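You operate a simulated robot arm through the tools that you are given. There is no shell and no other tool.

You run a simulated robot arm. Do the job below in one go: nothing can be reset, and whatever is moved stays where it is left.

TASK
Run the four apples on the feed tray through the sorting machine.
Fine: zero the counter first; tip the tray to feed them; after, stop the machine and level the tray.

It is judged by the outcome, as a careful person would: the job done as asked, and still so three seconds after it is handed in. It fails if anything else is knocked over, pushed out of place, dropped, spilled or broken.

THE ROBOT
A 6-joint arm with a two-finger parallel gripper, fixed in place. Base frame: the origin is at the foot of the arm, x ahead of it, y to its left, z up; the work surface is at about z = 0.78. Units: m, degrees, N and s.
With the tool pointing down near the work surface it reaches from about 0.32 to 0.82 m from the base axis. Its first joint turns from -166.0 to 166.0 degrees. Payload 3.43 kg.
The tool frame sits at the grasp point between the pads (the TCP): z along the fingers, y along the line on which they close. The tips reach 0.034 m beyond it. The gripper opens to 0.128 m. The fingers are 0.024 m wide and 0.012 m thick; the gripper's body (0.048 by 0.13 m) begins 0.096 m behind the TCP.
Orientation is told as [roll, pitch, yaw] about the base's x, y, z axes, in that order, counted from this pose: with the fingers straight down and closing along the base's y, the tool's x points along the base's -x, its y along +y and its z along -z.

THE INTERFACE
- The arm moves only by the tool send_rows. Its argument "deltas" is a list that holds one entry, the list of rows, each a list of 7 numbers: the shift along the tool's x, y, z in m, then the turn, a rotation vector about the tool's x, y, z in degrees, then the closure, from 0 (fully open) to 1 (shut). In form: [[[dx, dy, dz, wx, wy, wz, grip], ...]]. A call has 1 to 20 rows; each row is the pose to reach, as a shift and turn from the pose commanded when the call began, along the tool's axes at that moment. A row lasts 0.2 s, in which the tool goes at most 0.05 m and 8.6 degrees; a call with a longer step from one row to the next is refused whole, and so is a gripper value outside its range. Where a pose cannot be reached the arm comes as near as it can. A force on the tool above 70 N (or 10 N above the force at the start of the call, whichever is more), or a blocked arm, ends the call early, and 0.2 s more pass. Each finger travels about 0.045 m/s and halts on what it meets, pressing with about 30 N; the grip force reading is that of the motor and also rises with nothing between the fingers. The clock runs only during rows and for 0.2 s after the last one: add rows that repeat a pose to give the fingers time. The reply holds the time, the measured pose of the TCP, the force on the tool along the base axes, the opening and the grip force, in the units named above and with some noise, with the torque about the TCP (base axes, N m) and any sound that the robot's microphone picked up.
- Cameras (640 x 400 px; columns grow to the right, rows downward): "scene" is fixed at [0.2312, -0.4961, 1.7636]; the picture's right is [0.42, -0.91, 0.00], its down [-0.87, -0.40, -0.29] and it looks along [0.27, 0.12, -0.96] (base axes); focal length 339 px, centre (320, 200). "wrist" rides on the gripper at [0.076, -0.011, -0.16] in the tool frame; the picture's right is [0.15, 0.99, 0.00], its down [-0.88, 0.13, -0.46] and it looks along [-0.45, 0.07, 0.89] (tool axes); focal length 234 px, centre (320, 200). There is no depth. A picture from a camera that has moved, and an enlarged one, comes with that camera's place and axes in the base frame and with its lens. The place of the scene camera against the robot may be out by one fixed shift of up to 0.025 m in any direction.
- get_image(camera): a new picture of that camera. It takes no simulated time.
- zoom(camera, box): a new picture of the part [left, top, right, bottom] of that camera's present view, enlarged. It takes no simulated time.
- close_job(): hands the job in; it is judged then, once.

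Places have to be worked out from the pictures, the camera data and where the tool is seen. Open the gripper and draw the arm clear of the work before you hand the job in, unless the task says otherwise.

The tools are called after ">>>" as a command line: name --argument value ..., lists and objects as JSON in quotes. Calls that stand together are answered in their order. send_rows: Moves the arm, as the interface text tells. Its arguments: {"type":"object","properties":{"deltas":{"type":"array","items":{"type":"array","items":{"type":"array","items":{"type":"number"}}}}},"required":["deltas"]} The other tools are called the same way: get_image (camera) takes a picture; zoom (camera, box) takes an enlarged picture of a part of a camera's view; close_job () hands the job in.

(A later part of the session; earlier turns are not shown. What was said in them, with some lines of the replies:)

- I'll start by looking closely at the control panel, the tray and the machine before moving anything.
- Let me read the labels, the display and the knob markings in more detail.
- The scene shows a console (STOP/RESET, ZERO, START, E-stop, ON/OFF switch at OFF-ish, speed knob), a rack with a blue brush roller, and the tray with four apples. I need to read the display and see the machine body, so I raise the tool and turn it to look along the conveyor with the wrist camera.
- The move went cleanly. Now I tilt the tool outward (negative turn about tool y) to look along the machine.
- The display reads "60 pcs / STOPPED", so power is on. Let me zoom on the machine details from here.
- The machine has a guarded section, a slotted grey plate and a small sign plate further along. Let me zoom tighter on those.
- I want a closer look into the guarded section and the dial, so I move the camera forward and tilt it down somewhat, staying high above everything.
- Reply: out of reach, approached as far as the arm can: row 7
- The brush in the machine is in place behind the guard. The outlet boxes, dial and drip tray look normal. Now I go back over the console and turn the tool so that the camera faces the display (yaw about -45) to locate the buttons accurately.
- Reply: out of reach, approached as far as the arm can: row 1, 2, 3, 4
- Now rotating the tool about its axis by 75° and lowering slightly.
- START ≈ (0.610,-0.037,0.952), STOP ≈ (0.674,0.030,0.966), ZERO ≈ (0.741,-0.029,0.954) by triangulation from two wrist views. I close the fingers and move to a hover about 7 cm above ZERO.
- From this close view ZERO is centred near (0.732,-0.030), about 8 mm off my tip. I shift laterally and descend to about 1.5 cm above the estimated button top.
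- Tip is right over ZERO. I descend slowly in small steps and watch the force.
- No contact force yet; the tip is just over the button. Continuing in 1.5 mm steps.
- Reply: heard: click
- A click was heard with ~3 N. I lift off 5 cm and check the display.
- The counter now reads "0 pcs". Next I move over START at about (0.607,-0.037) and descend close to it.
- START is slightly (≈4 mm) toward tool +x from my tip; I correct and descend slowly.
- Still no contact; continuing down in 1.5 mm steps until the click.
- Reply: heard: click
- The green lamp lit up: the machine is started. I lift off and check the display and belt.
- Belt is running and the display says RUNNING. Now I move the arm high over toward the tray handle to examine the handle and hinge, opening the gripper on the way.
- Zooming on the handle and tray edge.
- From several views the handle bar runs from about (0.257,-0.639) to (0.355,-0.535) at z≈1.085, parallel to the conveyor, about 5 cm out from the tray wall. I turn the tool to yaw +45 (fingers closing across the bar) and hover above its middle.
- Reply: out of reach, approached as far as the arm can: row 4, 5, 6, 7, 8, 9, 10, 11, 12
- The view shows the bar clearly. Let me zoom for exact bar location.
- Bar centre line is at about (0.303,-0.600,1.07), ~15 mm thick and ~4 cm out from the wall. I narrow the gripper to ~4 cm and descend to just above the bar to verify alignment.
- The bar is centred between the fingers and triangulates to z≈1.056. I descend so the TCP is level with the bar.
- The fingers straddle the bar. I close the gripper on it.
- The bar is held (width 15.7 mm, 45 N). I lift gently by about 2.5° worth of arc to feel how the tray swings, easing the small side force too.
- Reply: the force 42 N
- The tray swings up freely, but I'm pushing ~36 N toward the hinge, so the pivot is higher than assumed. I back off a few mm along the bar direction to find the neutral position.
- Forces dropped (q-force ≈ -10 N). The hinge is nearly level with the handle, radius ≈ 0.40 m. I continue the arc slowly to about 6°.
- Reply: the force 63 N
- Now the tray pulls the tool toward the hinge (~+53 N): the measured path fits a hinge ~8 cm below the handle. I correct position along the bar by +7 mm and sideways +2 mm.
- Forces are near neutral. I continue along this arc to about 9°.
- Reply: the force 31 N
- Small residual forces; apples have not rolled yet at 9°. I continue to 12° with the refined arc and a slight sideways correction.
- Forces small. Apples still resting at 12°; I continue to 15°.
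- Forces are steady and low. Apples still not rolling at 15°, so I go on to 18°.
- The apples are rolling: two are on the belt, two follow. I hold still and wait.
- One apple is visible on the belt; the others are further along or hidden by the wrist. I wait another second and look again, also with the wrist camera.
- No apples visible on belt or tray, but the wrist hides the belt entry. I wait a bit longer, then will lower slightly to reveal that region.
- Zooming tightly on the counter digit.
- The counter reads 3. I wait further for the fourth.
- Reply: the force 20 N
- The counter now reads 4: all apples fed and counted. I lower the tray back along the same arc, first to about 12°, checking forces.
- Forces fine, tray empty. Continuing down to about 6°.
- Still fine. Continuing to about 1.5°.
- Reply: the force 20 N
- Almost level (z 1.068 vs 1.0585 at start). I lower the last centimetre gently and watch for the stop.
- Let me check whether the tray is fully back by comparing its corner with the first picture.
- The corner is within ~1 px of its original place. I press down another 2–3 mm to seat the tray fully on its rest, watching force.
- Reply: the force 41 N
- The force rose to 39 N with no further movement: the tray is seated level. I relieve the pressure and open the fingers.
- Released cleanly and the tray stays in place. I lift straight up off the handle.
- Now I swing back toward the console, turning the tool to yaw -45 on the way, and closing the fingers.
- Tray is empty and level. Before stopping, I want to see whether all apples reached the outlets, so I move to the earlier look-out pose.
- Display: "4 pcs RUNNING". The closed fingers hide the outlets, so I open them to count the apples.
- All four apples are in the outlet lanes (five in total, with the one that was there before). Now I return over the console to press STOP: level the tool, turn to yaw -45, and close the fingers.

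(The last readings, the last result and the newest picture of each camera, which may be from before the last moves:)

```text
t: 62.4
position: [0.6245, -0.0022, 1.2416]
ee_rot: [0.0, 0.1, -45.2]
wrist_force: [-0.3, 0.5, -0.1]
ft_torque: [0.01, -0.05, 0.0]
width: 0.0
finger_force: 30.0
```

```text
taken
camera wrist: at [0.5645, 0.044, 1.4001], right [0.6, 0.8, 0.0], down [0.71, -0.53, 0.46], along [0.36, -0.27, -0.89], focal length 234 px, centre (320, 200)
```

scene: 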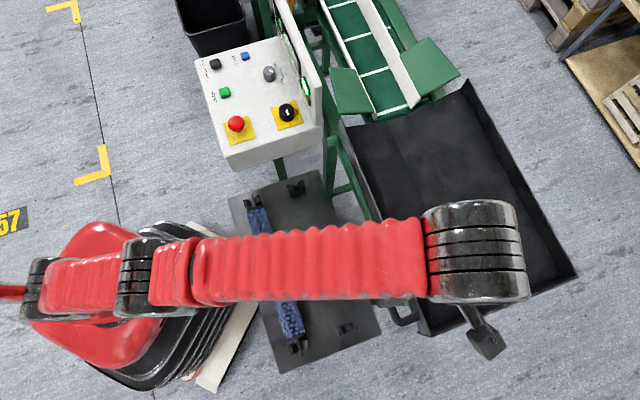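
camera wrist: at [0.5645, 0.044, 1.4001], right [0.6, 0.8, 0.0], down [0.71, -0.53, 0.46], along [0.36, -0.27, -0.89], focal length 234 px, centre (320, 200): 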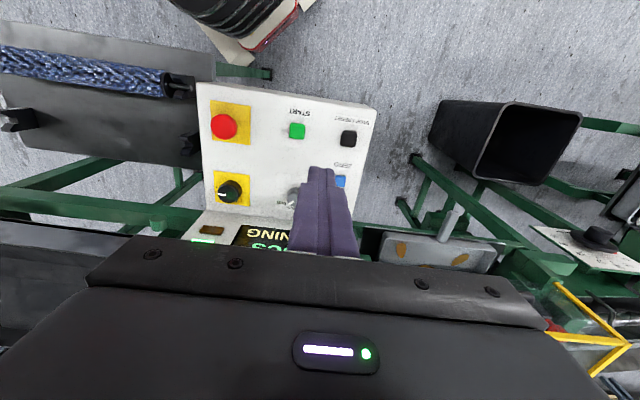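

STOP is at about (0.672,0.030). I move over it and descend to ~3 cm above.

>>> send_rows --deltas '[[[-0.0036, 0.0188, 0.02, 0, 0, 0, 1], [-0.0072, 0.0376, 0.06, 0, 0, 0, 1], [-0.0107, 0.0564, 0.1, 0, 0, 0, 1], [-0.0107, 0.0564, 0.14, 0, 0, 0, 1], [-0.0107, 0.0564, 0.175, 0, 0, 0, 1], [-0.0107, 0.0564, 0.2, 0, 0, 0, 1], [-0.0107, 0.0564, 0.2116, 0, 0, 0, 1], [-0.0107, 0.0564, 0.2116, 0, 0, 0, 1]]]'

>>> zoom --camera "wrist" --box '[240, 80, 400, 200]'

>>> zoom --camera "scene" --box '[180, 30, 280, 100]'

```text
t: 64.2
position: [0.6739, 0.0304, 1.03]
ee_rot: [-0.1, 0.1, -44.9]
wrist_force: [0.3, -0.3, 0.2]
ft_torque: [0.02, 0.0, 0.02]
width: 0.0
finger_force: 30.2
```

```text
3.33 times, centred on (320, 140) of wrist
camera zoom: at [0.6127, 0.0765, 1.1875], right [0.6, 0.8, 0.0], down [0.72, -0.53, 0.45], along [0.37, -0.27, -0.89], focal length 781 px, centre (320, 400)
```

zoom: 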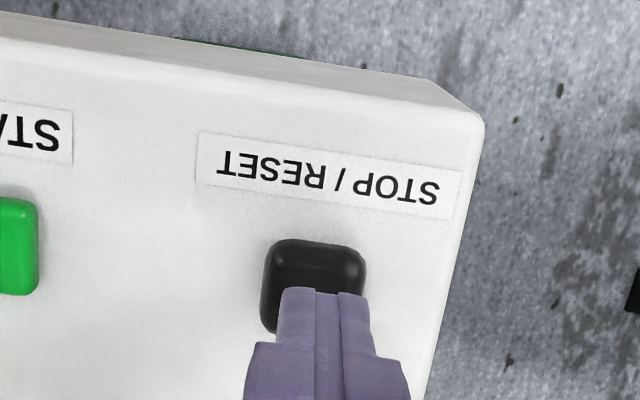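

```text
5.71 times, centred on (230, 65) of scene
camera zoom: at [0.2312, -0.4961, 1.7636], right [0.42, -0.91, 0.0], down [-0.87, -0.4, -0.29], along [0.27, 0.12, -0.96], focal length 1936 px, centre (834, 971)
```

zoom: 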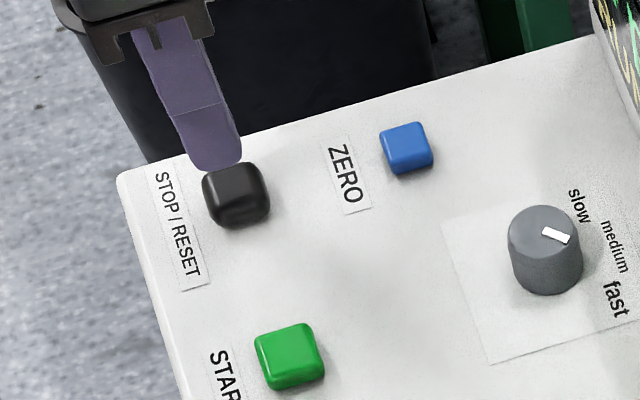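

Aligned over STOP. Descending gently with small final steps.

>>> send_rows --deltas '[[[0.003, -0.001, 0.007, 0, 0, 0, 1], [0.003, -0.001, 0.013, 0, 0, 0, 1], [0.003, -0.001, 0.017, 0, 0, 0, 1], [0.003, -0.001, 0.0195, 0, 0, 0, 1], [0.003, -0.001, 0.0215, 0, 0, 0, 1], [0.003, -0.001, 0.0235, 0, 0, 0, 1], [0.003, -0.001, 0.0235, 0, 0, 0, 1]]]'

>>> zoom --camera "scene" --box '[200, 0, 330, 110]'

```text
t: 65.8
position: [0.6688, 0.0307, 1.0053]
ee_rot: [0.0, 0.0, -45.0]
wrist_force: [0.8, 0.1, 2.7]
ft_torque: [-0.01, -0.07, -0.01]
width: 0.0
finger_force: 30.4
heard: click
```

```text
3.64 times, centred on (265, 55) of scene
camera zoom: at [0.2312, -0.4961, 1.7636], right [0.42, -0.91, 0.0], down [-0.87, -0.4, -0.29], along [0.27, 0.12, -0.96], focal length 1232 px, centre (520, 727)
```

zoom: 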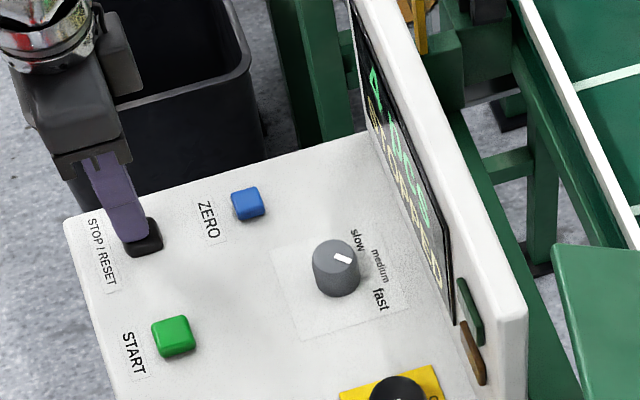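

Click heard, green lamp is off. I lift off and withdraw to a clear position, opening the gripper.

>>> send_rows --deltas '[[[0, 0, -0.02, 0, 0, 0, 1], [0, 0, -0.06, 0, 0, 0, 1], [0, 0, -0.1, 0, 0, 0, 1], [0, 0, -0.15, 0, 0, 0, 0], [0, 0, -0.2, 0, 0, 0, 0], [0, 0, -0.25, 0, 0, 0, 0], [0.03, -0.03, -0.27, 0, 0, 0, 0], [0.06, -0.06, -0.28, 0, 0, 0, 0], [0.09, -0.09, -0.28, 0, 0, 0, 0], [0.12, -0.12, -0.28, 0, 0, 0, 0], [0.15, -0.15, -0.28, 0, 0, 0, 0]]]'

>>> get_image --camera "scene"

>>> get_image --camera "wrist"

>>> zoom --camera "scene" --box '[320, 60, 600, 350]'

```text
t: 68.2
position: [0.4582, 0.0314, 1.286]
ee_rot: [-0.1, 0.0, -45.0]
wrist_force: [1.0, -0.3, -0.3]
ft_torque: [-0.01, 0.06, 0.01]
width: 0.1279
finger_force: 0.0
out of reach, approached as far as the arm can: row 6
```

```text
taken
```

scene: 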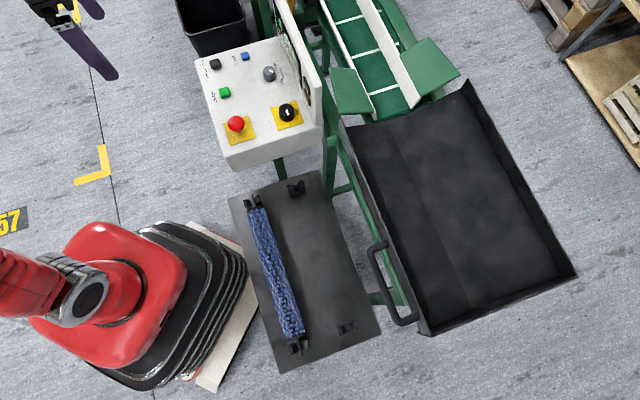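

```text
taken
camera wrist: at [0.3977, 0.0776, 1.4451], right [0.6, 0.8, 0.0], down [0.72, -0.53, 0.45], along [0.36, -0.27, -0.89], focal length 234 px, centre (320, 200)
```

wrist: 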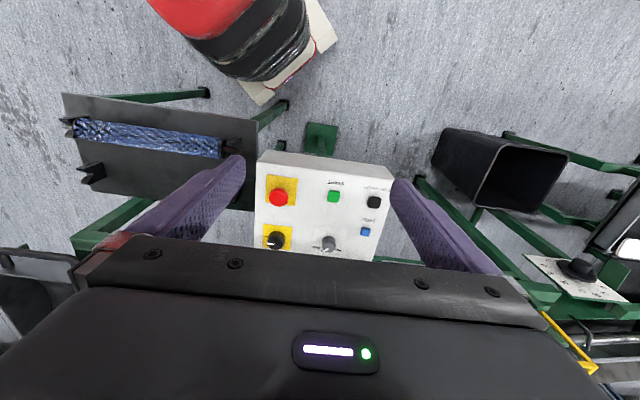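

```text
1.38 times, centred on (460, 205) of scene
camera zoom: at [0.2312, -0.4961, 1.7636], right [0.42, -0.91, 0.0], down [-0.87, -0.4, -0.29], along [0.27, 0.12, -0.96], focal length 467 px, centre (127, 193)
```

zoom: 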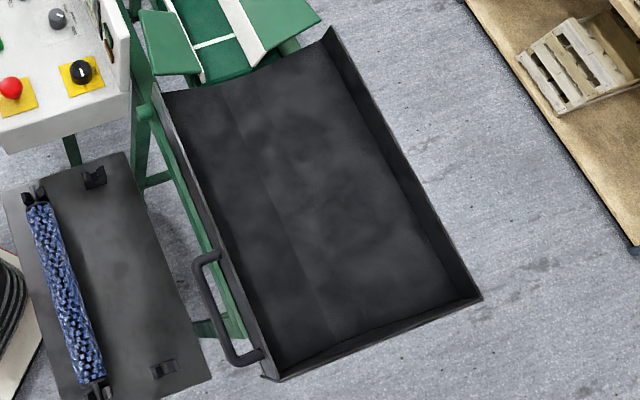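

Tray looks level as at the start, belt appears stopped. Let me verify the display and the belt a last time after a short wait, moving the arm slightly further away.

>>> send_rows --deltas '[[[0.02, -0.02, 0, 0, 0, 0, 0], [0.05, -0.03, 0, 0, 0, 0, 0], [0.08, -0.04, 0, 0, 0, 0, 0], [0.08, -0.04, 0, 0, 0, 0, 0], [0.08, -0.04, 0, 0, 0, 0, 0]]]'

>>> zoom --camera "scene" --box '[265, 0, 325, 110]'

>>> zoom --camera "scene" --box '[274, 8, 290, 32]'

>>> get_image --camera "scene"

```text
t: 69.4
position: [0.3725, 0.0599, 1.2864]
ee_rot: [0.0, 0.2, -45.0]
wrist_force: [-0.2, -0.7, 0.9]
ft_torque: [0.02, -0.04, 0.02]
width: 0.128
finger_force: 0.0
```

```text
3.64 times, centred on (295, 55) of scene
camera zoom: at [0.2312, -0.4961, 1.7636], right [0.42, -0.91, 0.0], down [-0.87, -0.4, -0.29], along [0.27, 0.12, -0.96], focal length 1232 px, centre (411, 727)
```

zoom: 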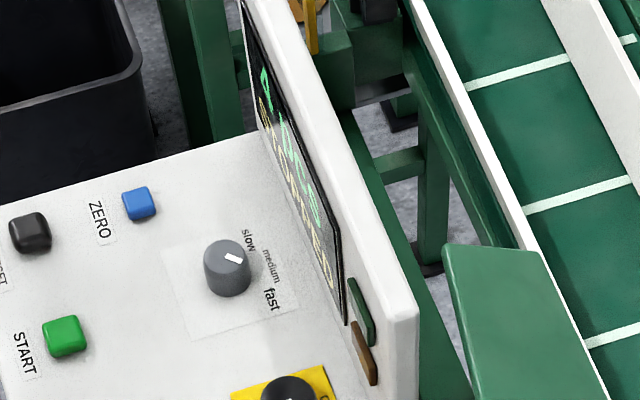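

```text
16.00 times, centred on (282, 20) of scene
camera zoom: at [0.2312, -0.4961, 1.7636], right [0.42, -0.91, 0.0], down [-0.87, -0.4, -0.29], along [0.27, 0.12, -0.96], focal length 5421 px, centre (928, 3080)
```

zoom: 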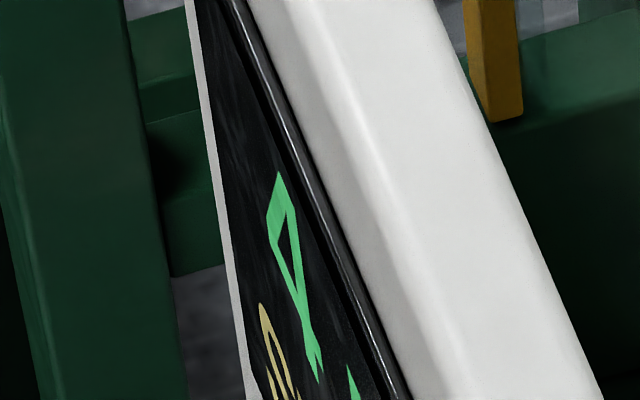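

```text
taken
```

scene: 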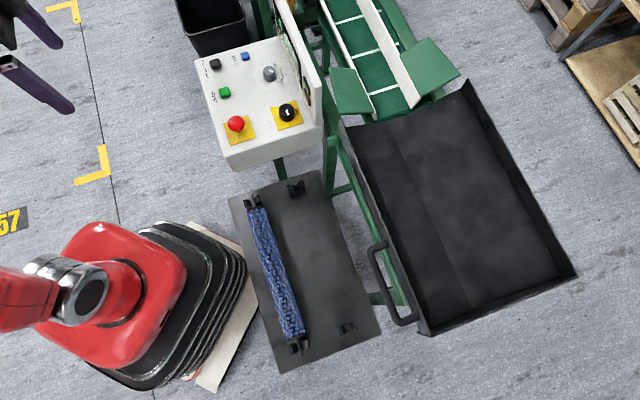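

The display shows "4 pcs STOPPED", the lamp is off and the belt lines have not moved between pictures. The tray is level and empty, the apples are in the outlets, and the gripper is open and clear. I hand the job in.

>>> close_job

```text
The job is handed in.
```

The four apples went through the sorting machine, and the job is handed in.

- **Counter:** it read 60 at the start. I zeroed it first, and it now reads "4 pcs".
- **Feeding:** I pressed START and tipped the tray by its handle. The apples began to roll at about 18°, and all four were counted. I then saw five apples in the outlet lanes: the four plus one that was already there.
- **Tray:** I lowered it back onto its rest and it is empty. It ended within about 0.2° of its starting position, because it lifted very slightly as I let go of the handle.
- **Machine:** I pressed STOP after lowering the tray. The display shows "STOPPED", the green lamp is off and the belt is still.

Nothing else was touched or moved, and the gripper is open and clear of the work.
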